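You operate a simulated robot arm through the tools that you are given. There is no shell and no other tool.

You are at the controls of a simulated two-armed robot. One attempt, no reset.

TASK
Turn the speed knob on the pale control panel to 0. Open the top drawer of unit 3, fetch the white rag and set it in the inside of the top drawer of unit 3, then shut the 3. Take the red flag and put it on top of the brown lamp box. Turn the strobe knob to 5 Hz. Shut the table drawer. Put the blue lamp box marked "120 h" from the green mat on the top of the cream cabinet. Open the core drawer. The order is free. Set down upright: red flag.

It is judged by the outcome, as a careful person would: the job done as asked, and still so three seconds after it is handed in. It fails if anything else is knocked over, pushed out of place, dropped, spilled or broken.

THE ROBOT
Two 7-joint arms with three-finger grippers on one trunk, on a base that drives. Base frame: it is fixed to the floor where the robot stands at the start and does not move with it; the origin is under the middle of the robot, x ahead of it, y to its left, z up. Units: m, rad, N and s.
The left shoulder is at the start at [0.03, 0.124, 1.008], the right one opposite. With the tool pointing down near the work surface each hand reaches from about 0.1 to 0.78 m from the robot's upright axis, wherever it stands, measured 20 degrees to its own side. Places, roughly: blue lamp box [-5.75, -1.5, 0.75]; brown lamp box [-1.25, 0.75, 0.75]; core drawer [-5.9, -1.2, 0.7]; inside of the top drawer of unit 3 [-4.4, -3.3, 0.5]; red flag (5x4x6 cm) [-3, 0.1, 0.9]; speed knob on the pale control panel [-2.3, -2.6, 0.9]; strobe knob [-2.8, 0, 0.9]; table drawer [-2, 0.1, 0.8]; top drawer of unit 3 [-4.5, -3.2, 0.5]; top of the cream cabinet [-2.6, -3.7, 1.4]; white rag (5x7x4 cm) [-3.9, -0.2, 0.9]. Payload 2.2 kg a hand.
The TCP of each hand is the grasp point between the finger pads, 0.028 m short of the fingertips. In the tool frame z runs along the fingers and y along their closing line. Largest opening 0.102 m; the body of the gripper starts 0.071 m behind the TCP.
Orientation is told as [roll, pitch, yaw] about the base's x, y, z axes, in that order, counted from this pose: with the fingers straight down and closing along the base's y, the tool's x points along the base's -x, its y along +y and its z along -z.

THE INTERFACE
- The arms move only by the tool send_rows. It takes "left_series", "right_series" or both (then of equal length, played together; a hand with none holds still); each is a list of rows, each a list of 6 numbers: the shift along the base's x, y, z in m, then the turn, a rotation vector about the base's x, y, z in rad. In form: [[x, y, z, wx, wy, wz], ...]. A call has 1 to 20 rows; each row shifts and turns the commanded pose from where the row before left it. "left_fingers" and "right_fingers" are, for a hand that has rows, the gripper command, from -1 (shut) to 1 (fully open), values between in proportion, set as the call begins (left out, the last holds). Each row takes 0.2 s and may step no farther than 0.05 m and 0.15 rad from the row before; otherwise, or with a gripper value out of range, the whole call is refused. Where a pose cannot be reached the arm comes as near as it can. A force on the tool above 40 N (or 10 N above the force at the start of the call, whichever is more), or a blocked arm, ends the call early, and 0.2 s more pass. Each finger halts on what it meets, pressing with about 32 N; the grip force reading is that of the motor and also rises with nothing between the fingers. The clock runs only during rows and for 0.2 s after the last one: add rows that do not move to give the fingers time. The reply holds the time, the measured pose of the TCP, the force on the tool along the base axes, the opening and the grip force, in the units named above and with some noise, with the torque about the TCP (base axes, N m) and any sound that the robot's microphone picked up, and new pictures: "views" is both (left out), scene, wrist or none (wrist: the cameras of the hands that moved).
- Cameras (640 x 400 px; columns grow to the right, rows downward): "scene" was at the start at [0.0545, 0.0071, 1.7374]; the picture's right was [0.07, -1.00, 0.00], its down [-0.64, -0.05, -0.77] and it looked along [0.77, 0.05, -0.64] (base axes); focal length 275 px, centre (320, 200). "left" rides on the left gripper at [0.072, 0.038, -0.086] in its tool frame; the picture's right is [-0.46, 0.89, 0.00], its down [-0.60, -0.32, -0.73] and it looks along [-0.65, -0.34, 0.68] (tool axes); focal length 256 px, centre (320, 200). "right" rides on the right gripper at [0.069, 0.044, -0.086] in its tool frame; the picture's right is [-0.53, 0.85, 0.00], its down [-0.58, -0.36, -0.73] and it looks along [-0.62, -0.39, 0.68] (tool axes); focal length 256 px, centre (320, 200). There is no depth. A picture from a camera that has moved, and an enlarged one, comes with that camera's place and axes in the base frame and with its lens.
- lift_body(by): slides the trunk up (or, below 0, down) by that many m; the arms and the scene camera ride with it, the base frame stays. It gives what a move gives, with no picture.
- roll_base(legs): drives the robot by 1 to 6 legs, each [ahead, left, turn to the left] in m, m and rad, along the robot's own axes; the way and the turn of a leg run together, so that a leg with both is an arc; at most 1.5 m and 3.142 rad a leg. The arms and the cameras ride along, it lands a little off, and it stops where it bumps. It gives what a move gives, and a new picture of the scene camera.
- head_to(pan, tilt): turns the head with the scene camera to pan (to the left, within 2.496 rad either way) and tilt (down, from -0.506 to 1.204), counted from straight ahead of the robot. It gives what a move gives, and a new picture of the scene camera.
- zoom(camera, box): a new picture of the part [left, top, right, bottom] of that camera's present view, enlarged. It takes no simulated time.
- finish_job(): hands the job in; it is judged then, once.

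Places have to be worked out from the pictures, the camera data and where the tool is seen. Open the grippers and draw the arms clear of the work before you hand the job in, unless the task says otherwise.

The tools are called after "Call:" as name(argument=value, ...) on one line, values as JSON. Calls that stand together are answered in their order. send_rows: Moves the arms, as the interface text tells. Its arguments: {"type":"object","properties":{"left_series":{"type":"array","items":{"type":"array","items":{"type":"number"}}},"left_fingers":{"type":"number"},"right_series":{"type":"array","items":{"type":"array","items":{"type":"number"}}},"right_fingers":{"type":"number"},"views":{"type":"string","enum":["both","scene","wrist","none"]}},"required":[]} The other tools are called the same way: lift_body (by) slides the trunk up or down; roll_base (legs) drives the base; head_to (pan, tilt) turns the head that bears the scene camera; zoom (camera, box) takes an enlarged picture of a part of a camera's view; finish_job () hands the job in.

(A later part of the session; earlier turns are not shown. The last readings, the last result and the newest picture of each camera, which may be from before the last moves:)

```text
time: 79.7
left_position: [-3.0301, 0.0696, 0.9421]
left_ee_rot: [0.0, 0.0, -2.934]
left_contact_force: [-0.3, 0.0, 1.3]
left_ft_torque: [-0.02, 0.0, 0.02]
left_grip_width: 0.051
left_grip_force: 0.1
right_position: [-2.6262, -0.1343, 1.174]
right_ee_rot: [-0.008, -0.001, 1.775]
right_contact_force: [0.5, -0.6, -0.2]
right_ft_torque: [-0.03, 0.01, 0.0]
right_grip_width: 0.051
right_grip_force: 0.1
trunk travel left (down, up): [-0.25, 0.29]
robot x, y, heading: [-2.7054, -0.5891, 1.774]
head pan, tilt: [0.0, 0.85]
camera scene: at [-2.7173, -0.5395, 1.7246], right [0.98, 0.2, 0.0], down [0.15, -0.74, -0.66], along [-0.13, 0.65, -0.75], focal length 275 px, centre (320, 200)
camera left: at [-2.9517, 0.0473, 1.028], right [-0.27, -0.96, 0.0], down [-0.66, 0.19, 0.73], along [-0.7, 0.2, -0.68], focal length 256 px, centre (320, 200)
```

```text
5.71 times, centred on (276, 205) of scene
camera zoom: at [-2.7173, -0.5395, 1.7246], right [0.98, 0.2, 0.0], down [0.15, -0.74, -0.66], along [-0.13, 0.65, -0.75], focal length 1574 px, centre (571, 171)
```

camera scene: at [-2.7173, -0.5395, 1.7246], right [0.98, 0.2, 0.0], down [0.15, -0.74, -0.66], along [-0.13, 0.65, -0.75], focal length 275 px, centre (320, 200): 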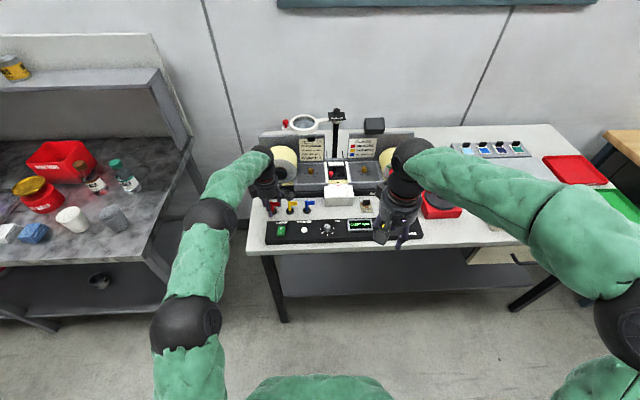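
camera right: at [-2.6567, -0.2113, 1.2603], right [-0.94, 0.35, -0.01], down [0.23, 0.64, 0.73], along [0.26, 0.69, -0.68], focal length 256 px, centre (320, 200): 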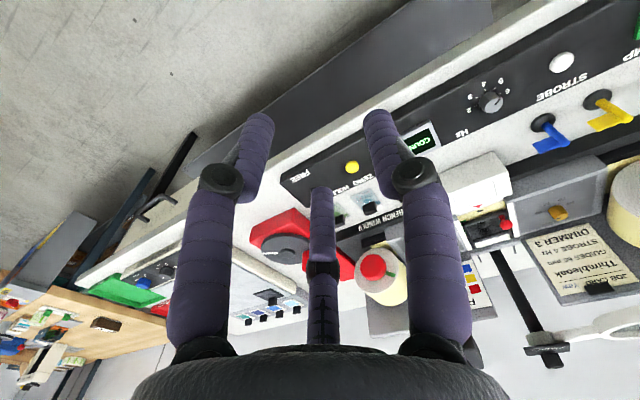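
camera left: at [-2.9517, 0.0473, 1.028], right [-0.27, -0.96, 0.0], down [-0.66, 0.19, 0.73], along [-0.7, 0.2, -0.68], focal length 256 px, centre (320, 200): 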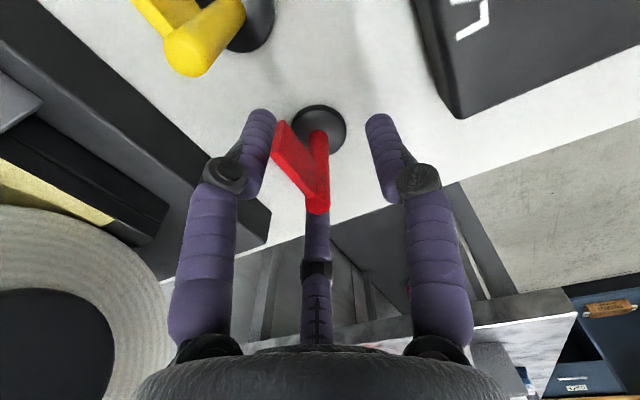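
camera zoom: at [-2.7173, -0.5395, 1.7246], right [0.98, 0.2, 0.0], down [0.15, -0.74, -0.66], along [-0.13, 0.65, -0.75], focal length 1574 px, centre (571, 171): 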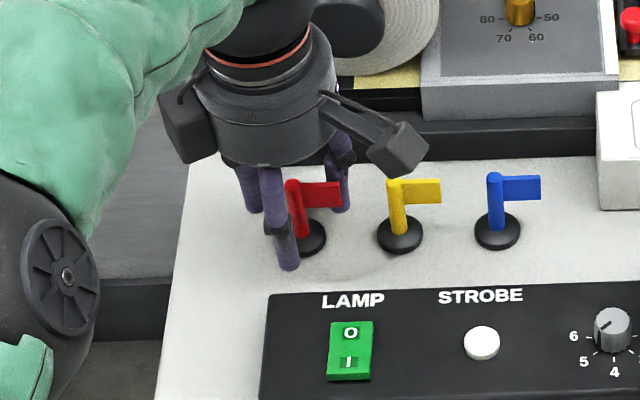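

The pole is centred between the fingers within about 2 mm. Closing the left gripper on it.

Call:
send_rows(left_series=[[0.001, 0.0, -0.002, 0, 0, 0], [0, 0, 0, 0, 0, 0], [0, 0, 0, 0, 0, 0], [0, 0, 0, 0, 0, 0]], left_fingers=-1)

Call:
zoom(camera="scene", box=[220, 170, 332, 240])

```text
time: 80.7
left_position: [-3.0293, 0.0703, 0.9422]
left_ee_rot: [-0.001, 0.0, -2.936]
left_contact_force: [-0.1, 1.5, 6.4]
left_ft_torque: [-0.02, 0.01, 0.01]
left_grip_width: 0.0097
left_grip_force: 32.2
right_position: [-2.6267, -0.1347, 1.1742]
right_ee_rot: [-0.008, 0.0, 1.777]
right_contact_force: [-0.2, -0.5, 0.0]
right_ft_torque: [0.0, -0.02, -0.02]
right_grip_width: 0.0511
right_grip_force: 0.0
trunk travel left (down, up): [-0.25, 0.29]
robot x, y, heading: [-2.7079, -0.5852, 1.78]
head pan, tilt: [0.0, 0.85]
camera scene: at [-2.7169, -0.5407, 1.7247], right [0.98, 0.2, 0.0], down [0.15, -0.74, -0.66], along [-0.13, 0.65, -0.75], focal length 275 px, centre (320, 200)
camera left: at [-2.9506, 0.0473, 1.0278], right [-0.27, -0.96, 0.0], down [-0.66, 0.19, 0.73], along [-0.7, 0.2, -0.68], focal length 256 px, centre (320, 200)
```

scene: 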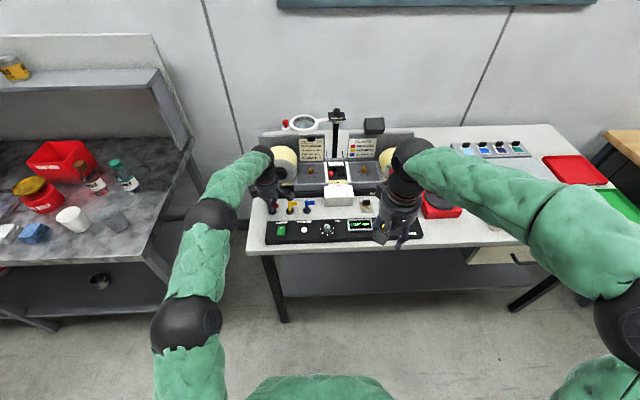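
left: 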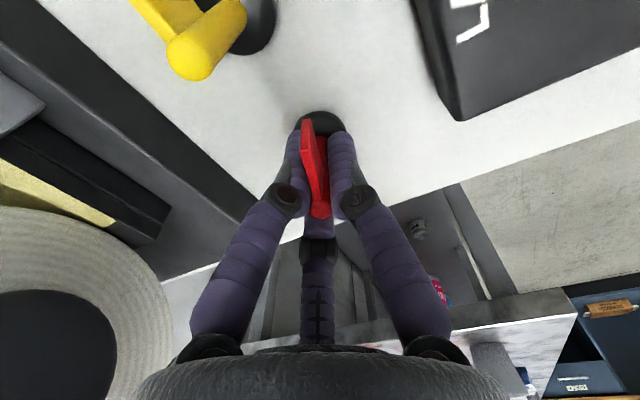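

```text
5.71 times, centred on (276, 205) of scene
camera zoom: at [-2.7169, -0.5407, 1.7247], right [0.98, 0.2, 0.0], down [0.15, -0.74, -0.66], along [-0.13, 0.65, -0.75], focal length 1574 px, centre (571, 171)
```

zoom: 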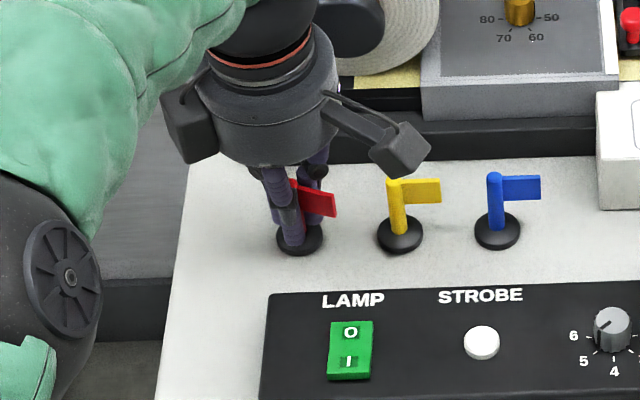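

The flag is held at 9.7 mm; it swivelled slightly between the fingers but stays upright. I'll lift it straight up.

Call:
send_rows(left_series=[[0, 0, 0.02, 0, 0, 0], [0, 0, 0.04, 0, 0, 0], [0, 0, 0.04, 0, 0, 0], [0, 0, 0.04, 0, 0, 0], [0, 0, 0.04, 0, 0, 0], [0.002, -0.03, 0.02, 0, 0, 0], [0.006, -0.04, 0.0, 0, 0, 0], [0.006, -0.04, 0.0, 0, 0, 0], [0.006, -0.04, 0.0, 0, 0, 0]], left_fingers=-1)

Call:
zoom(camera="scene", box=[200, 120, 360, 220])

```text
time: 82.7
left_position: [-3.006, -0.0789, 1.143]
left_ee_rot: [0.0, -0.001, -2.934]
left_contact_force: [0.7, 0.0, 0.2]
left_ft_torque: [0.03, 0.0, 0.01]
left_grip_width: 0.0098
left_grip_force: 32.4
right_position: [-2.6257, -0.1358, 1.1764]
right_ee_rot: [-0.008, -0.002, 1.775]
right_contact_force: [0.9, -0.9, 0.3]
right_ft_torque: [0.06, 0.03, 0.0]
right_grip_width: 0.0508
right_grip_force: 0.0
trunk travel left (down, up): [-0.25, 0.29]
robot x, y, heading: [-2.7072, -0.5897, 1.773]
head pan, tilt: [0.0, 0.85]
camera scene: at [-2.7168, -0.5421, 1.7247], right [0.98, 0.2, 0.0], down [0.15, -0.73, -0.66], along [-0.13, 0.65, -0.75], focal length 275 px, centre (320, 200)
camera left: at [-2.928, -0.1026, 1.2279], right [-0.27, -0.96, 0.0], down [-0.66, 0.19, 0.73], along [-0.7, 0.2, -0.68], focal length 256 px, centre (320, 200)
```

scene: 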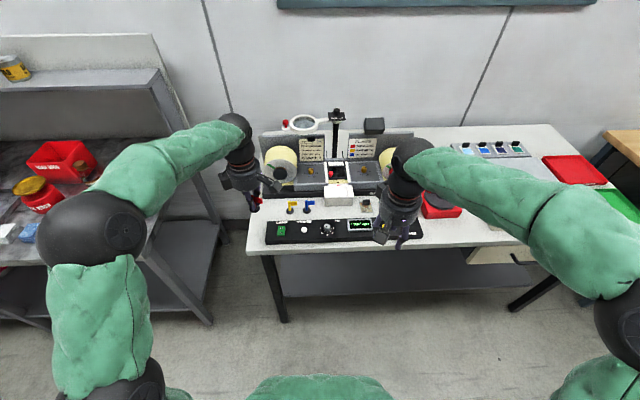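
left: 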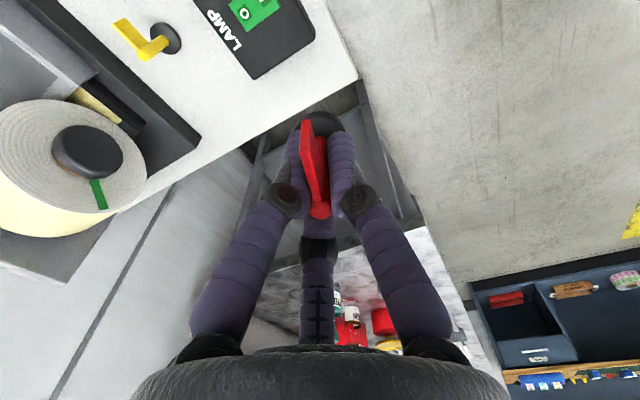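

```text
4.00 times, centred on (280, 170) of scene
camera zoom: at [-2.7168, -0.5421, 1.7247], right [0.98, 0.2, 0.0], down [0.15, -0.73, -0.66], along [-0.13, 0.65, -0.75], focal length 1102 px, centre (480, 320)
```

zoom: 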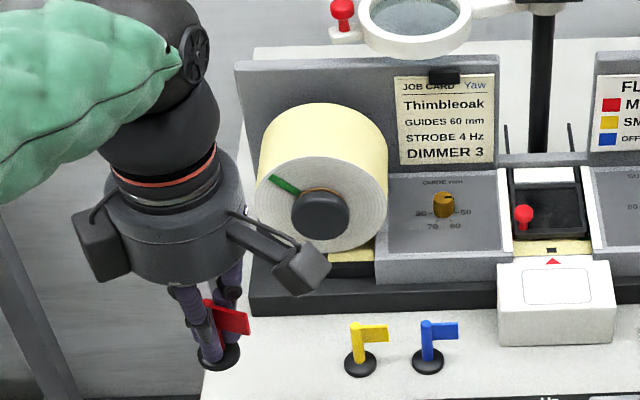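

The flag is secure, with its base about 46 mm below the TCP. I'll back off and move right along the tables towards the wooden bench with the brown lamp box.

Call:
roll_base(legs=[[-0.4, 0, 0], [0, -1.25, 0]])

Call:
head_to(pan=-0.1, tilt=0.65)

```text
time: 91.2
left_position: [-1.7062, -0.2087, 1.142]
left_ee_rot: [-0.001, -0.002, -2.923]
left_contact_force: [-0.6, -0.1, 0.3]
left_ft_torque: [0.0, 0.0, 0.03]
left_grip_width: 0.0097
left_grip_force: 32.1
right_position: [-1.3247, -0.2619, 1.1737]
right_ee_rot: [-0.008, 0.001, 1.788]
right_contact_force: [0.1, -1.3, -0.1]
right_ft_torque: [0.01, 0.02, -0.01]
right_grip_width: 0.0512
right_grip_force: 0.1
trunk travel left (down, up): [-0.25, 0.29]
robot x, y, heading: [-1.3976, -0.7149, 1.787]
head pan, tilt: [0.0, 0.85]
camera scene: at [-1.4105, -0.6673, 1.7247], right [0.98, 0.21, 0.0], down [0.16, -0.73, -0.66], along [-0.14, 0.64, -0.75], focal length 275 px, centre (320, 200)
```

scene: 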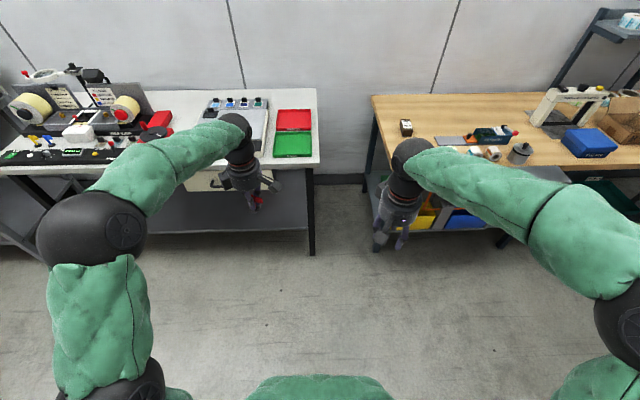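

```text
time: 91.9
left_position: [-1.7063, -0.2091, 1.1412]
left_ee_rot: [-0.001, -0.001, -2.921]
left_contact_force: [0.3, -0.5, -0.2]
left_ft_torque: [0.02, -0.02, 0.0]
left_grip_width: 0.0096
left_grip_force: 31.8
right_position: [-1.325, -0.2608, 1.1736]
right_ee_rot: [-0.008, 0.002, 1.788]
right_contact_force: [-0.5, 0.6, -0.5]
right_ft_torque: [-0.01, -0.01, 0.03]
right_grip_width: 0.051
right_grip_force: 0.0
trunk travel left (down, up): [-0.25, 0.29]
robot x, y, heading: [-1.3966, -0.7146, 1.787]
head pan, tilt: [-0.099, 0.649]
camera scene: at [-1.4045, -0.6576, 1.7412], right [0.99, 0.12, 0.0], down [0.07, -0.6, -0.8], along [-0.09, 0.79, -0.61], focal length 275 px, centre (320, 200)
```

scene: 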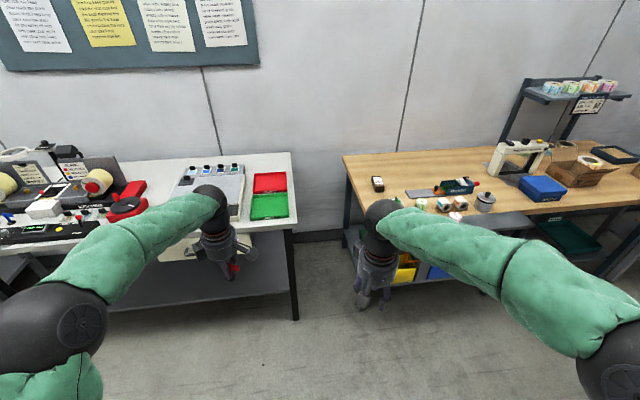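

The brown lamp box is at about (-1.225, 0.76), with a shelf unit sticking out in front of the bench. I'll tuck the right hand back, turn towards the box and come a bit closer for a better look.

Call:
send_rows(right_series=[[0.031, -0.024, 0.01, 0, 0, 0], [0.031, -0.024, 0.01, 0, 0, 0], [0.031, -0.024, 0.01, 0, 0, 0], [0.031, -0.024, 0.01, 0, 0, 0]], views="none")

Call:
roll_base(legs=[[0, 0, -0.65], [0.3, 0.1, 0]])

Call:
head_to(pan=0.0, tilt=0.85)

```text
time: 92.9
left_position: [-1.7068, -0.209, 1.1421]
left_ee_rot: [0.0, 0.001, -2.923]
left_contact_force: [0.1, 0.2, 0.0]
left_ft_torque: [0.03, 0.01, 0.01]
left_grip_width: 0.0097
left_grip_force: 31.8
right_position: [-1.1995, -0.3553, 1.2114]
right_ee_rot: [-0.01, -0.001, 1.789]
right_contact_force: [-0.9, -0.3, -0.6]
right_ft_torque: [0.01, 0.01, -0.02]
right_grip_width: 0.0514
right_grip_force: 0.0
trunk travel left (down, up): [-0.25, 0.29]
robot x, y, heading: [-1.3988, -0.7158, 1.788]
head pan, tilt: [-0.099, 0.649]
```

```text
time: 96.8
left_position: [-1.2911, 0.1857, 1.1414]
left_ee_rot: [0.001, -0.001, 2.695]
left_contact_force: [0.2, 0.3, -0.8]
left_ft_torque: [-0.01, -0.01, 0.0]
left_grip_width: 0.0093
left_grip_force: 31.8
right_position: [-0.9812, -0.2389, 1.2098]
right_ee_rot: [-0.011, -0.002, 1.123]
right_contact_force: [0.3, 0.5, 1.1]
right_ft_torque: [-0.03, -0.02, -0.04]
right_grip_width: 0.0511
right_grip_force: 0.1
trunk travel left (down, up): [-0.25, 0.29]
robot x, y, heading: [-1.3605, -0.4043, 1.127]
head pan, tilt: [-0.099, 0.649]
camera scene: at [-1.3296, -0.3529, 1.7412], right [0.85, -0.52, 0.0], down [-0.31, -0.52, -0.8], along [0.41, 0.68, -0.61], focal length 275 px, centre (320, 200)
```

scene: 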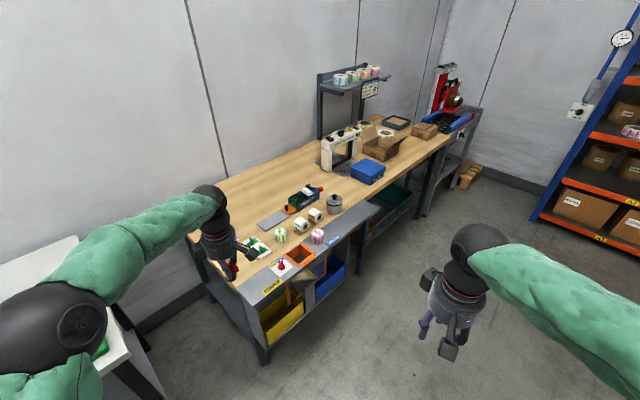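

```text
time: 97.5
left_position: [-1.2902, 0.1856, 1.1413]
left_ee_rot: [0.0, -0.001, 2.696]
left_contact_force: [0.2, 0.0, -0.5]
left_ft_torque: [0.0, -0.02, 0.01]
left_grip_width: 0.0095
left_grip_force: 31.3
right_position: [-0.9809, -0.2396, 1.2115]
right_ee_rot: [-0.008, 0.001, 1.125]
right_contact_force: [-0.5, -0.3, -0.8]
right_ft_torque: [0.03, -0.02, -0.01]
right_grip_width: 0.0511
right_grip_force: 0.1
trunk travel left (down, up): [-0.25, 0.29]
robot x, y, heading: [-1.3584, -0.4015, 1.122]
head pan, tilt: [0.0, 0.85]
camera scene: at [-1.341, -0.3583, 1.7247], right [0.9, -0.43, 0.0], down [-0.32, -0.68, -0.66], along [0.28, 0.6, -0.75], focal length 275 px, centre (320, 200)
```

scene: 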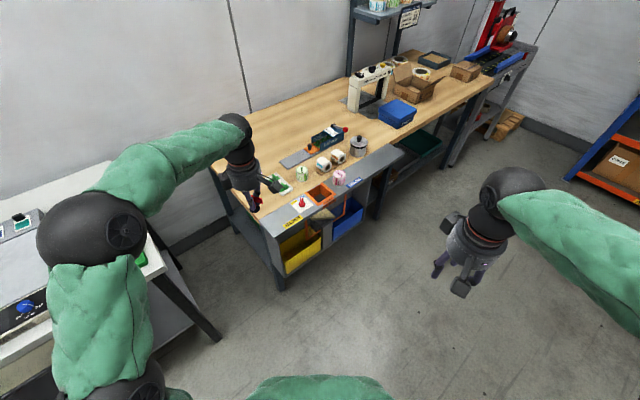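

The left hand hides the box from here. I'll tilt the head fully down to judge how much room my own base takes before moving closer.

Call:
head_to(pan=-0.6, tilt=1.2)

Call:
zoom(camera="left", box=[0, 0, 640, 400])

Call:
zoom(camera="right", box=[0, 0, 640, 400])

```text
time: 98.5
left_position: [-1.2897, 0.1858, 1.1416]
left_ee_rot: [-0.002, -0.002, 2.695]
left_contact_force: [0.7, -0.2, -1.4]
left_ft_torque: [0.03, -0.03, 0.0]
left_grip_width: 0.0099
left_grip_force: 31.8
right_position: [-0.9821, -0.24, 1.2112]
right_ee_rot: [-0.009, 0.0, 1.123]
right_contact_force: [-0.5, -0.1, 0.3]
right_ft_torque: [0.01, 0.03, 0.0]
right_grip_width: 0.0511
right_grip_force: 0.1
trunk travel left (down, up): [-0.25, 0.29]
robot x, y, heading: [-1.3614, -0.4006, 1.123]
head pan, tilt: [-0.6, 1.201]
camera scene: at [-1.3263, -0.4003, 1.701], right [0.5, -0.87, 0.0], down [-0.81, -0.47, -0.36], along [0.31, 0.18, -0.93], focal length 275 px, centre (320, 200)
```

scene: 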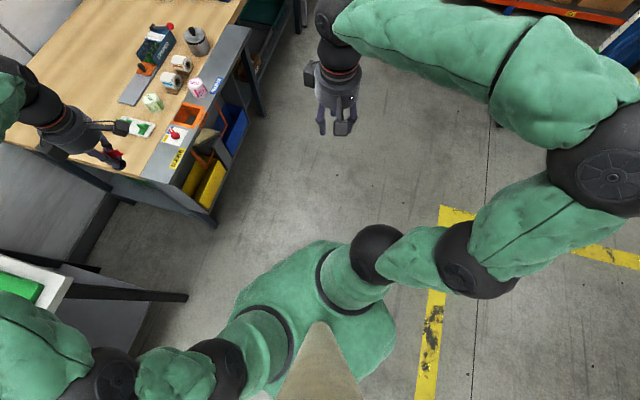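

```text
1.00 times, centred on (320, 200) of left (not enlarged: the box is as wide or as high as the picture)
camera zoom: at [-1.2419, 0.1199, 1.2276], right [-0.8, -0.6, 0.0], down [-0.41, 0.55, 0.73], along [-0.44, 0.58, -0.68], focal length 256 px, centre (320, 200)
```

zoom: 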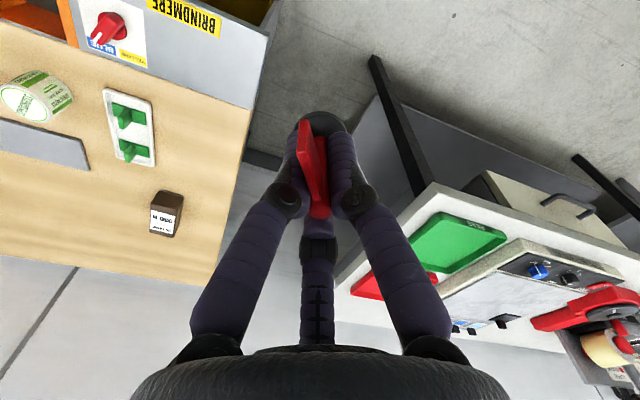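

```text
1.00 times, centred on (320, 200) of right (not enlarged: the box is as wide or as high as the picture)
camera zoom: at [-1.0527, -0.2826, 1.2971], right [-0.53, 0.85, -0.01], down [0.57, 0.37, 0.73], along [0.62, 0.39, -0.68], focal length 256 px, centre (320, 200)
```

zoom: 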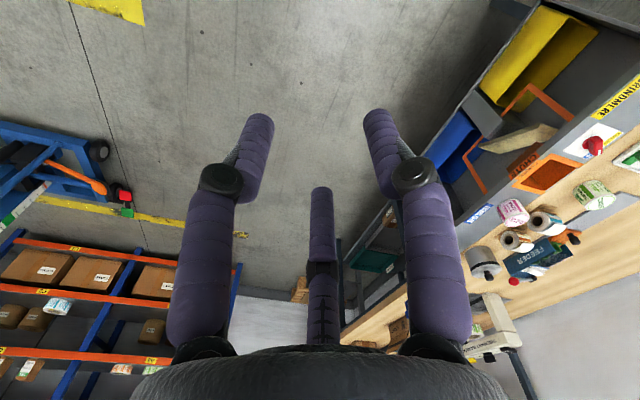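

Triangulation puts the brown box centre at about (-1.229, 0.729, 0.83). I'll move to about (-1.42, 0.0), between the two tables' corners with about 0.35 m clearance, so the box falls within the left hand's reach.

Call:
roll_base(legs=[[0.2, 0.135, 0]])

Call:
head_to(pan=0.3, tilt=1.0)

```text
time: 100.3
left_position: [-1.3329, 0.4257, 1.1405]
left_ee_rot: [0.002, -0.001, 2.705]
left_contact_force: [-0.5, -0.2, -1.5]
left_ft_torque: [-0.01, -0.02, 0.01]
left_grip_width: 0.0095
left_grip_force: 32.4
right_position: [-1.0199, 0.0024, 1.211]
right_ee_rot: [-0.01, 0.001, 1.133]
right_contact_force: [-0.5, 0.2, -0.5]
right_ft_torque: [-0.06, -0.04, 0.0]
right_grip_width: 0.0511
right_grip_force: 0.1
trunk travel left (down, up): [-0.25, 0.29]
robot x, y, heading: [-1.3976, -0.1646, 1.128]
head pan, tilt: [-0.6, 1.201]
camera scene: at [-1.3636, -0.1607, 1.701], right [0.51, -0.86, 0.0], down [-0.8, -0.47, -0.36], along [0.31, 0.18, -0.93], focal length 275 px, centre (320, 200)
```

scene: 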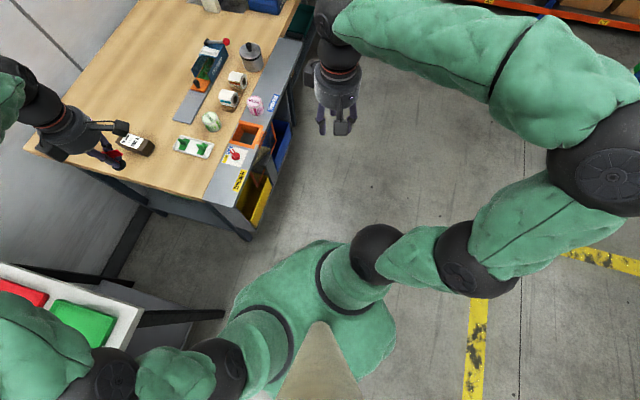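

```text
time: 101.5
left_position: [-1.332, 0.424, 1.141]
left_ee_rot: [0.001, 0.001, 2.705]
left_contact_force: [-0.5, 0.1, -0.2]
left_ft_torque: [-0.01, 0.01, 0.0]
left_grip_width: 0.0095
left_grip_force: 32.2
right_position: [-1.0202, 0.0006, 1.2108]
right_ee_rot: [-0.01, 0.001, 1.132]
right_contact_force: [0.4, 0.2, 0.0]
right_ft_torque: [-0.01, 0.0, -0.03]
right_grip_width: 0.0513
right_grip_force: 0.1
trunk travel left (down, up): [-0.25, 0.29]
robot x, y, heading: [-1.398, -0.1641, 1.135]
head pan, tilt: [0.3, 1.0]
camera scene: at [-1.4018, -0.1218, 1.7136], right [0.99, -0.14, 0.0], down [-0.12, -0.83, -0.54], along [0.07, 0.53, -0.84], focal length 275 px, centre (320, 200)
```

scene: 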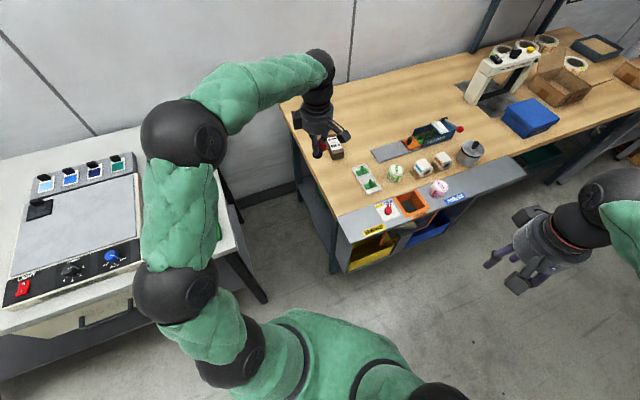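

So far no contact, and the arm is well above the table. I'll complete the approach.

Call:
roll_base(legs=[[0.14, 0.09, -0.08]])

Call:
zoom(camera="scene", box=[270, 50, 430, 150])

Call:
zoom(camera="left", box=[0, 0, 640, 400])

```text
time: 103.0
left_position: [-1.3006, 0.5836, 1.141]
left_ee_rot: [0.002, -0.002, 2.627]
left_contact_force: [-0.6, 0.2, -1.2]
left_ft_torque: [-0.03, 0.01, -0.02]
left_grip_width: 0.0097
left_grip_force: 32.1
right_position: [-1.0235, 0.1377, 1.2111]
right_ee_rot: [-0.011, 0.0, 1.054]
right_contact_force: [0.0, 0.4, -0.8]
right_ft_torque: [-0.04, 0.01, -0.01]
right_grip_width: 0.0511
right_grip_force: 0.1
trunk travel left (down, up): [-0.25, 0.29]
robot x, y, heading: [-1.415, 0.002, 1.056]
head pan, tilt: [0.3, 1.0]
camera scene: at [-1.4139, 0.0459, 1.7135], right [0.98, -0.22, 0.0], down [-0.18, -0.82, -0.54], along [0.12, 0.53, -0.84], focal length 275 px, centre (320, 200)
```

scene: 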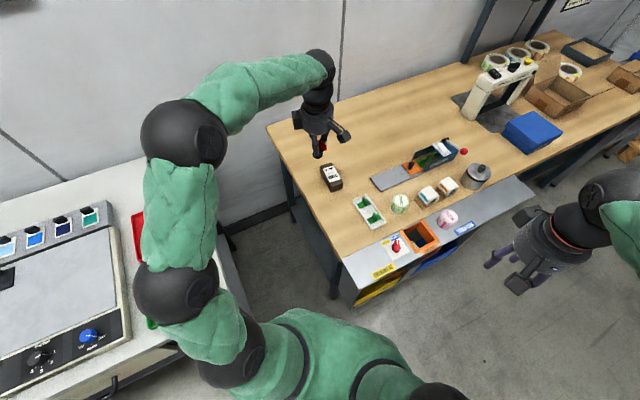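

```text
4.00 times, centred on (350, 100) of scene
camera zoom: at [-1.4139, 0.0459, 1.7135], right [0.98, -0.22, 0.0], down [-0.18, -0.82, -0.54], along [0.12, 0.53, -0.84], focal length 1102 px, centre (200, 600)
```

zoom: 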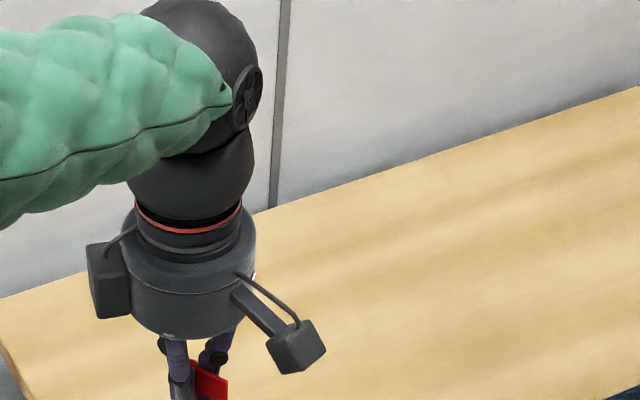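

```text
1.00 times, centred on (320, 200) of left (not enlarged: the box is as wide or as high as the picture)
camera zoom: at [-1.2568, 0.5146, 1.227], right [-0.84, -0.54, 0.0], down [-0.37, 0.58, 0.73], along [-0.4, 0.61, -0.68], focal length 256 px, centre (320, 200)
```

zoom: 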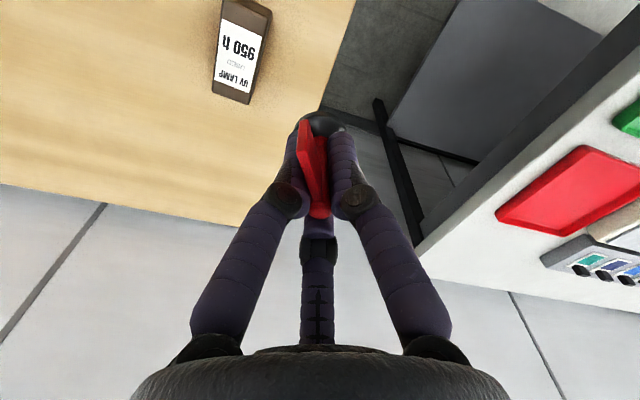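

Robot arrived at (-1.415, 0.002) with no bump. The brown box shows a "UV LAMP 950 h" label on top; I'll zoom in for its exact place.

Call:
zoom(camera="scene", box=[296, 150, 376, 200])

Call:
zoom(camera="left", box=[160, 0, 352, 120])

```text
8.00 times, centred on (336, 175) of scene
camera zoom: at [-1.4139, 0.0459, 1.7135], right [0.98, -0.22, 0.0], down [-0.18, -0.82, -0.54], along [0.12, 0.53, -0.84], focal length 2204 px, centre (192, 400)
```

zoom: 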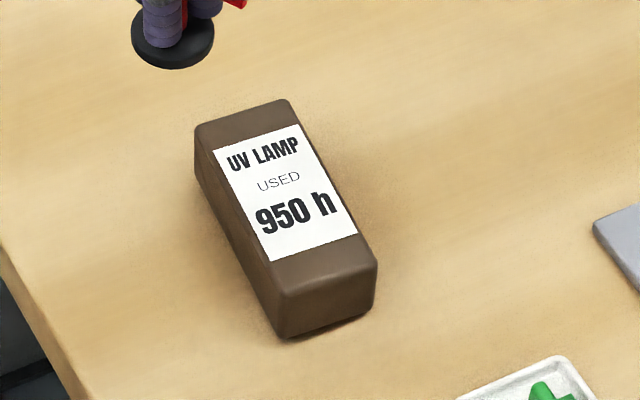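

```text
3.33 times, centred on (256, 60) of left
camera zoom: at [-1.2568, 0.5146, 1.227], right [-0.84, -0.54, 0.0], down [-0.37, 0.58, 0.73], along [-0.4, 0.61, -0.68], focal length 853 px, centre (533, 667)
```

zoom: 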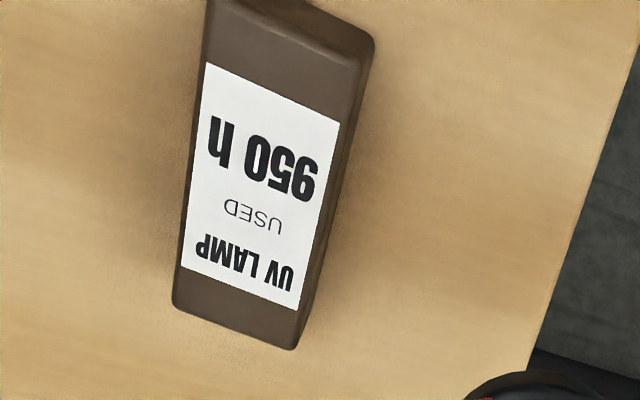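

Estimated box top centre: (-1.228, 0.680), z about 0.86, roughly 5×10×4 cm. I'll move the flag above it at a safe height, then compare in the pictures.

Call:
send_rows(left_series=[[0.0145, 0.0193, -0.02, 0, 0, 0], [0.0145, 0.0193, -0.02, 0, 0, 0], [0.0145, 0.0193, -0.02, 0, 0, 0], [0.0145, 0.0193, -0.03, 0, 0, 0], [0.0145, 0.0193, -0.03, 0, 0, 0], [0, 0, -0.03, 0, 0, 0]], left_fingers=-1)

Call:
zoom(camera="scene", box=[296, 130, 376, 180])

```text
time: 104.4
left_position: [-1.229, 0.6791, 0.9912]
left_ee_rot: [-0.001, 0.001, 2.624]
left_contact_force: [-0.5, -0.6, 0.3]
left_ft_torque: [-0.04, -0.01, 0.01]
left_grip_width: 0.0095
left_grip_force: 32.0
right_position: [-1.0231, 0.136, 1.2109]
right_ee_rot: [-0.009, 0.001, 1.052]
right_contact_force: [0.1, -0.2, -0.2]
right_ft_torque: [0.01, -0.01, -0.04]
right_grip_width: 0.0508
right_grip_force: 0.1
trunk travel left (down, up): [-0.25, 0.29]
robot x, y, heading: [-1.4153, 0.0022, 1.053]
head pan, tilt: [0.3, 1.0]
camera scene: at [-1.414, 0.044, 1.7136], right [0.98, -0.22, 0.0], down [-0.18, -0.82, -0.54], along [0.12, 0.53, -0.84], focal length 275 px, centre (320, 200)
camera left: at [-1.185, 0.6098, 1.0771], right [-0.84, -0.54, 0.0], down [-0.37, 0.57, 0.73], along [-0.4, 0.62, -0.68], focal length 256 px, centre (320, 200)
```

scene: 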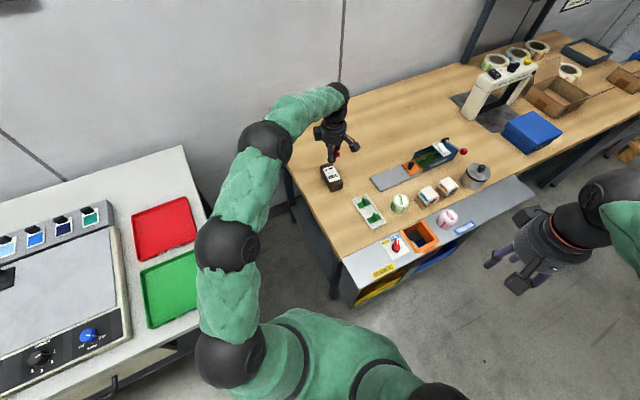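
left: 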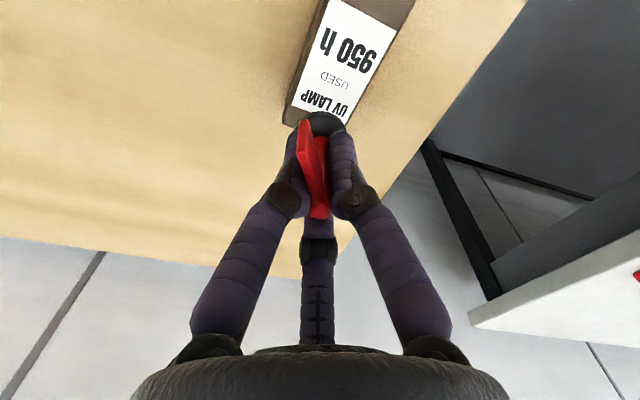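

```text
8.00 times, centred on (336, 155) of scene
camera zoom: at [-1.414, 0.044, 1.7136], right [0.98, -0.22, 0.0], down [-0.18, -0.82, -0.54], along [0.12, 0.53, -0.84], focal length 2204 px, centre (192, 560)
```

zoom: 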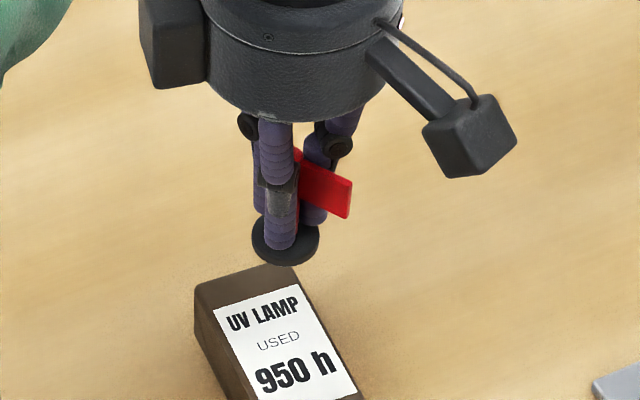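

In the scene view the flag's projection falls within a few mm of the label centre, but the wrist view suggests an offset. I'll zoom the wrist camera to resolve it.

Call:
zoom(camera="left", box=[240, 0, 432, 120])

Call:
zoom(camera="left", box=[270, 90, 370, 152])

```text
3.33 times, centred on (336, 60) of left
camera zoom: at [-1.185, 0.6098, 1.0771], right [-0.84, -0.54, 0.0], down [-0.37, 0.57, 0.73], along [-0.4, 0.62, -0.68], focal length 853 px, centre (267, 667)
```

zoom: 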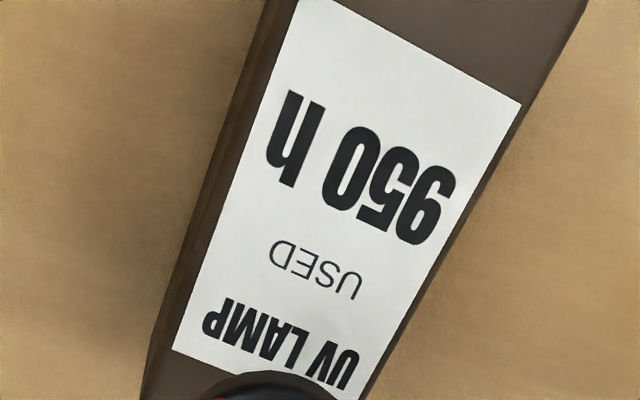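

```text
6.40 times, centred on (320, 121) of left
camera zoom: at [-1.185, 0.6098, 1.0771], right [-0.84, -0.54, 0.0], down [-0.37, 0.57, 0.73], along [-0.4, 0.62, -0.68], focal length 1638 px, centre (320, 706)
```

zoom: 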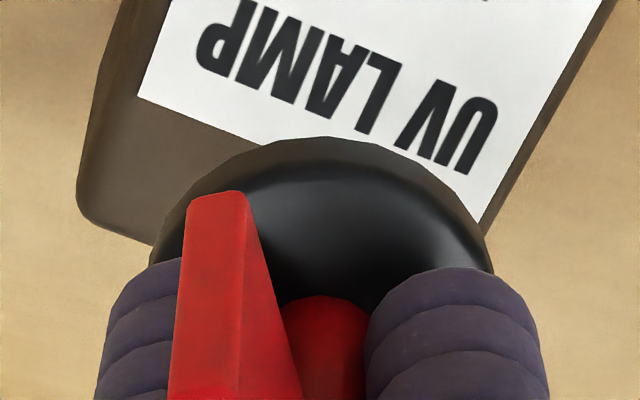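

Three rays now agree on the label centre at (-1.233, 0.656, 0.897), so the box top is higher and nearer than first judged. I'll shift to that spot and come down part way.

Call:
send_rows(left_series=[[-0.002, -0.0115, 0, 0, 0, 0], [-0.002, -0.0115, 0, 0, 0, 0], [0, 0, -0.012, 0, 0, 0], [0, 0, -0.012, 0, 0, 0]], left_fingers=-1)

Call:
zoom(camera="scene", box=[296, 140, 376, 190])

Call:
zoom(camera="left", box=[240, 30, 432, 150])

```text
time: 105.4
left_position: [-1.2319, 0.6567, 0.9691]
left_ee_rot: [-0.001, 0.001, 2.625]
left_contact_force: [0.0, 0.3, -0.1]
left_ft_torque: [-0.03, -0.01, -0.02]
left_grip_width: 0.0097
left_grip_force: 31.8
right_position: [-1.0231, 0.1355, 1.2111]
right_ee_rot: [-0.008, 0.0, 1.052]
right_contact_force: [0.2, -0.4, -0.1]
right_ft_torque: [0.02, 0.02, -0.03]
right_grip_width: 0.0512
right_grip_force: 0.1
trunk travel left (down, up): [-0.25, 0.29]
robot x, y, heading: [-1.412, -0.0019, 1.052]
head pan, tilt: [0.3, 1.0]
camera scene: at [-1.4137, 0.0441, 1.7136], right [0.98, -0.22, 0.0], down [-0.18, -0.82, -0.54], along [0.12, 0.53, -0.84], focal length 275 px, centre (320, 200)
camera left: at [-1.1882, 0.5871, 1.054], right [-0.84, -0.54, 0.0], down [-0.37, 0.57, 0.73], along [-0.4, 0.62, -0.68], focal length 256 px, centre (320, 200)
```

scene: 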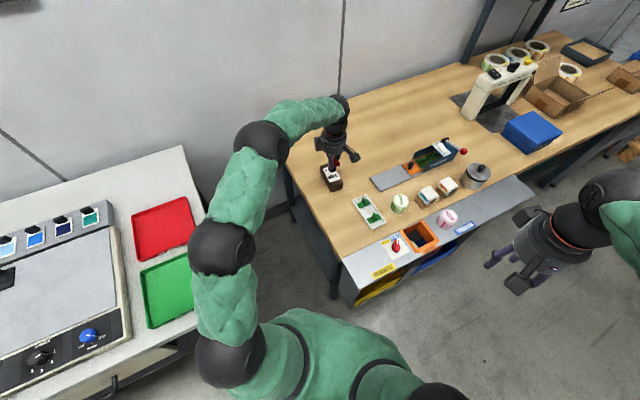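
left: 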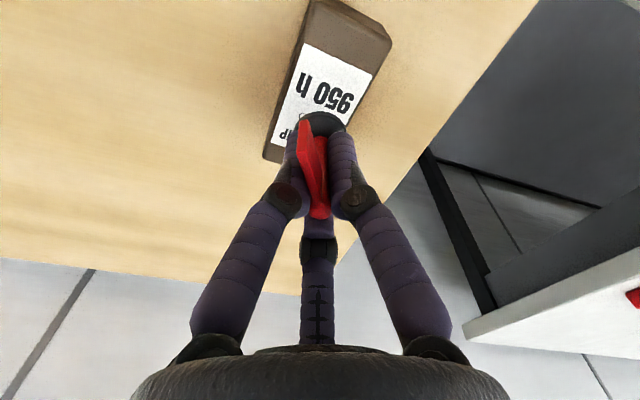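

```text
8.00 times, centred on (336, 165) of scene
camera zoom: at [-1.4137, 0.0441, 1.7136], right [0.98, -0.22, 0.0], down [-0.18, -0.82, -0.54], along [0.12, 0.53, -0.84], focal length 2204 px, centre (192, 480)
```

zoom: 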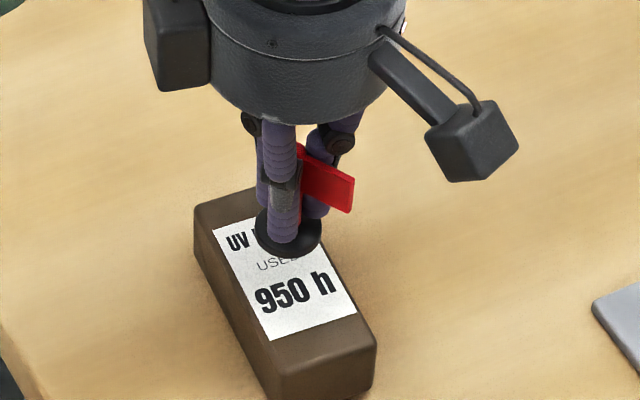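

```text
3.33 times, centred on (336, 90) of left
camera zoom: at [-1.1882, 0.5871, 1.054], right [-0.84, -0.54, 0.0], down [-0.37, 0.57, 0.73], along [-0.4, 0.62, -0.68], focal length 853 px, centre (267, 567)
```

zoom: 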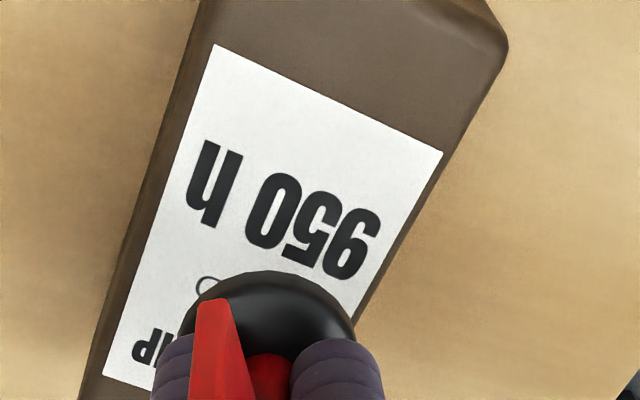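

The disc sits squarely over the label, about 2.5 cm above it. I'll lower in small steps and watch the force.

Call:
send_rows(left_series=[[-0.0005, 0, -0.006, 0, 0, 0], [0, 0, -0.006, 0, 0, 0], [0, 0, -0.005, 0, 0, 0], [0, 0, -0.003, 0, 0, 0]], left_fingers=-1, views="none")

Call:
zoom(camera="scene", box=[296, 140, 376, 190])

```text
time: 106.4
left_position: [-1.2338, 0.6548, 0.947]
left_ee_rot: [0.0, 0.001, 2.626]
left_contact_force: [0.4, -0.1, 0.0]
left_ft_torque: [0.01, -0.01, -0.02]
left_grip_width: 0.0094
left_grip_force: 31.9
right_position: [-1.0235, 0.1367, 1.2112]
right_ee_rot: [-0.01, 0.0, 1.054]
right_contact_force: [0.1, -0.5, 0.4]
right_ft_torque: [-0.02, 0.0, -0.02]
right_grip_width: 0.0509
right_grip_force: 0.0
trunk travel left (down, up): [-0.25, 0.29]
robot x, y, heading: [-1.4082, -0.0019, 1.054]
head pan, tilt: [0.3, 1.0]
```

```text
8.00 times, centred on (336, 165) of scene
camera zoom: at [-1.4139, 0.044, 1.7136], right [0.98, -0.22, 0.0], down [-0.18, -0.82, -0.54], along [0.12, 0.53, -0.84], focal length 2204 px, centre (192, 480)
```

zoom: 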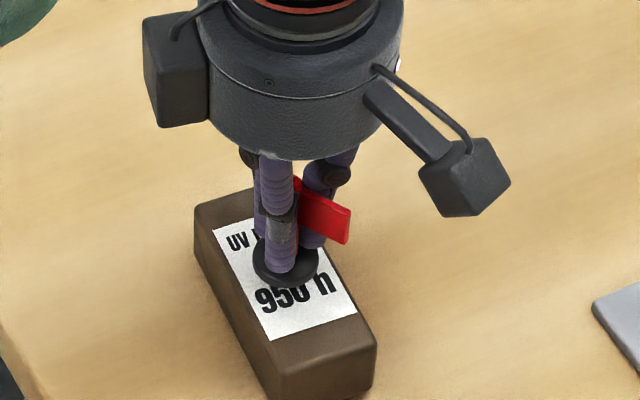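

No contact yet at TCP z 0.947. I'll continue down in 1.5–2 mm steps.

Call:
send_rows(left_series=[[0, 0, -0.002, 0, 0, 0], [0, 0, -0.002, 0, 0, 0], [0, 0, -0.0015, 0, 0, 0], [0, 0, 0, 0, 0, 0]], left_fingers=-1, views="none")

Call:
zoom(camera="scene", box=[306, 155, 354, 185])

```text
time: 107.4
left_position: [-1.2331, 0.6545, 0.9409]
left_ee_rot: [0.002, 0.001, 2.624]
left_contact_force: [0.5, 0.3, 0.3]
left_ft_torque: [0.0, 0.0, 0.0]
left_grip_width: 0.0097
left_grip_force: 32.1
right_position: [-1.0238, 0.1356, 1.2119]
right_ee_rot: [-0.008, 0.0, 1.053]
right_contact_force: [0.0, 0.4, -0.2]
right_ft_torque: [0.01, 0.0, 0.03]
right_grip_width: 0.0508
right_grip_force: 0.1
trunk travel left (down, up): [-0.25, 0.29]
robot x, y, heading: [-1.4152, 0.0003, 1.055]
head pan, tilt: [0.3, 1.0]
```

```text
13.33 times, centred on (330, 170) of scene
camera zoom: at [-1.4139, 0.044, 1.7136], right [0.98, -0.22, 0.0], down [-0.18, -0.82, -0.54], along [0.12, 0.53, -0.84], focal length 3673 px, centre (187, 600)
```

zoom: 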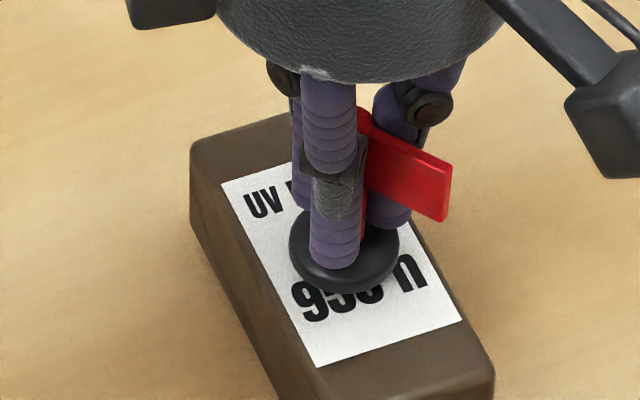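

Still no contact force, so I'll keep lowering.

Call:
send_rows(left_series=[[0, 0, -0.002, 0, 0, 0], [0, 0, -0.002, 0, 0, 0], [0, 0, 0, 0, 0, 0]], left_fingers=-1, views="none")

Call:
send_rows(left_series=[[0, 0, -0.002, 0, 0, 0], [0, 0, -0.001, 0, 0, 0], [0, 0, 0, 0, 0, 0]], left_fingers=-1, views="none")

Call:
zoom(camera="scene", box=[306, 155, 354, 185])

```text
time: 108.2
left_position: [-1.2335, 0.6554, 0.9383]
left_ee_rot: [0.0, 0.001, 2.623]
left_contact_force: [-0.1, 0.5, -0.6]
left_ft_torque: [-0.03, 0.03, -0.01]
left_grip_width: 0.0098
left_grip_force: 32.2
right_position: [-1.0224, 0.1356, 1.2117]
right_ee_rot: [-0.009, 0.001, 1.052]
right_contact_force: [0.3, -0.5, -0.1]
right_ft_torque: [0.0, 0.01, 0.02]
right_grip_width: 0.0512
right_grip_force: 0.0
trunk travel left (down, up): [-0.25, 0.29]
robot x, y, heading: [-1.4135, -0.0003, 1.057]
head pan, tilt: [0.3, 1.0]
```

```text
time: 109.0
left_position: [-1.2342, 0.657, 0.9375]
left_ee_rot: [-0.003, 0.003, 2.627]
left_contact_force: [-1.6, 1.0, 9.4]
left_ft_torque: [-0.14, -0.01, -0.02]
left_grip_width: 0.0099
left_grip_force: 31.9
right_position: [-1.0243, 0.135, 1.2115]
right_ee_rot: [-0.008, -0.002, 1.053]
right_contact_force: [-0.4, 0.6, 0.4]
right_ft_torque: [0.04, -0.01, 0.01]
right_grip_width: 0.0512
right_grip_force: 0.0
trunk travel left (down, up): [-0.25, 0.29]
robot x, y, heading: [-1.4108, 0.0003, 1.054]
head pan, tilt: [0.3, 1.0]
```

```text
13.33 times, centred on (330, 170) of scene
camera zoom: at [-1.4144, 0.0429, 1.7137], right [0.98, -0.22, 0.0], down [-0.18, -0.82, -0.54], along [0.12, 0.53, -0.84], focal length 3673 px, centre (187, 600)
```

zoom: 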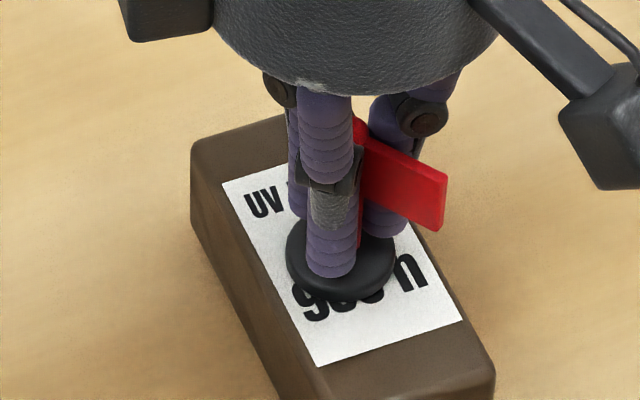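

Contact: 9 N upward, and the disc sits flat on the label. I'll open the fingers and lift straight up.

Call:
send_rows(left_series=[[0, 0, 0.0005, 0, 0, 0], [0, 0, 0, 0, 0, 0], [0, 0, 0, 0, 0, 0]], left_fingers=0.0, views="none")

Call:
zoom(camera="scene", box=[306, 155, 354, 185])

Call:
zoom(camera="left", box=[160, 30, 480, 230])

```text
time: 109.8
left_position: [-1.2334, 0.6558, 0.9346]
left_ee_rot: [0.0, -0.002, 2.626]
left_contact_force: [0.2, 0.0, 0.1]
left_ft_torque: [0.0, 0.01, -0.02]
left_grip_width: 0.0507
left_grip_force: 0.0
right_position: [-1.0239, 0.1348, 1.2111]
right_ee_rot: [-0.008, -0.001, 1.053]
right_contact_force: [-0.4, -0.2, -0.6]
right_ft_torque: [-0.01, 0.0, 0.0]
right_grip_width: 0.0508
right_grip_force: 0.1
trunk travel left (down, up): [-0.25, 0.29]
robot x, y, heading: [-1.4137, 0.0027, 1.053]
head pan, tilt: [0.3, 1.0]
```

```text
13.33 times, centred on (330, 170) of scene
camera zoom: at [-1.4139, 0.0438, 1.7136], right [0.98, -0.22, 0.0], down [-0.18, -0.82, -0.54], along [0.12, 0.53, -0.84], focal length 3673 px, centre (187, 600)
```

zoom: 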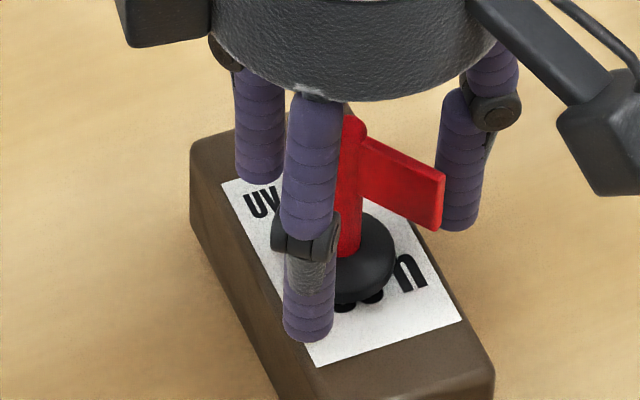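

```text
2.00 times, centred on (320, 130) of left
camera zoom: at [-1.1897, 0.5862, 1.021], right [-0.84, -0.54, 0.0], down [-0.37, 0.57, 0.73], along [-0.4, 0.61, -0.68], focal length 512 px, centre (320, 340)
```

zoom: 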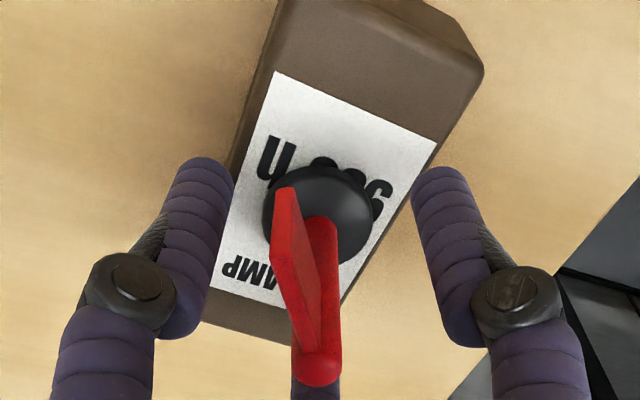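

The flag stands upright and free on the box. Lifting the hand straight up and away.

Call:
send_rows(left_series=[[0, 0, 0.02, 0, 0, 0], [0, 0, 0.03, 0, 0, 0], [0, 0, 0.04, 0, 0, 0], [0, 0, 0.045, 0, 0, 0], [0, 0, 0.045, 0, 0, 0], [-0.015, -0.035, 0.03, 0, 0, 0], [-0.018, -0.04, 0, 0, 0, 0], [-0.018, -0.04, 0, 0, 0, 0]], left_fingers=0.0, views="none")

Call:
zoom(camera="scene", box=[290, 135, 386, 195])

```text
time: 111.6
left_position: [-1.2825, 0.5382, 1.146]
left_ee_rot: [0.0, 0.0, 2.625]
left_contact_force: [-0.8, -0.5, -0.2]
left_ft_torque: [0.0, -0.01, 0.0]
left_grip_width: 0.0512
left_grip_force: 0.1
right_position: [-1.0232, 0.1339, 1.2106]
right_ee_rot: [-0.007, -0.002, 1.052]
right_contact_force: [-1.8, 0.4, -0.1]
right_ft_torque: [0.03, -0.04, 0.02]
right_grip_width: 0.0509
right_grip_force: 0.0
trunk travel left (down, up): [-0.25, 0.29]
robot x, y, heading: [-1.4151, 0.0012, 1.054]
head pan, tilt: [0.3, 1.0]
```

```text
6.67 times, centred on (338, 165) of scene
camera zoom: at [-1.415, 0.0417, 1.7136], right [0.98, -0.22, 0.0], down [-0.18, -0.82, -0.54], along [0.12, 0.53, -0.84], focal length 1836 px, centre (200, 433)
```

zoom: 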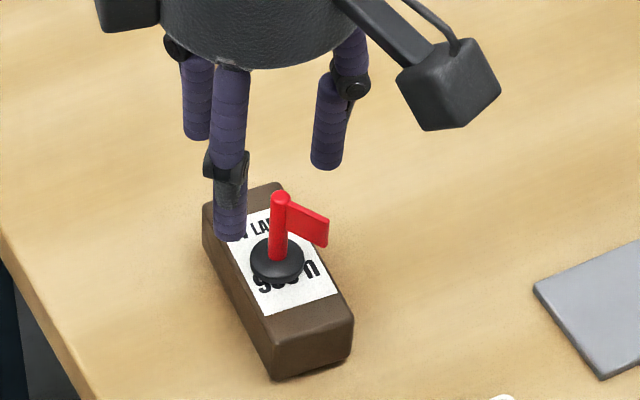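

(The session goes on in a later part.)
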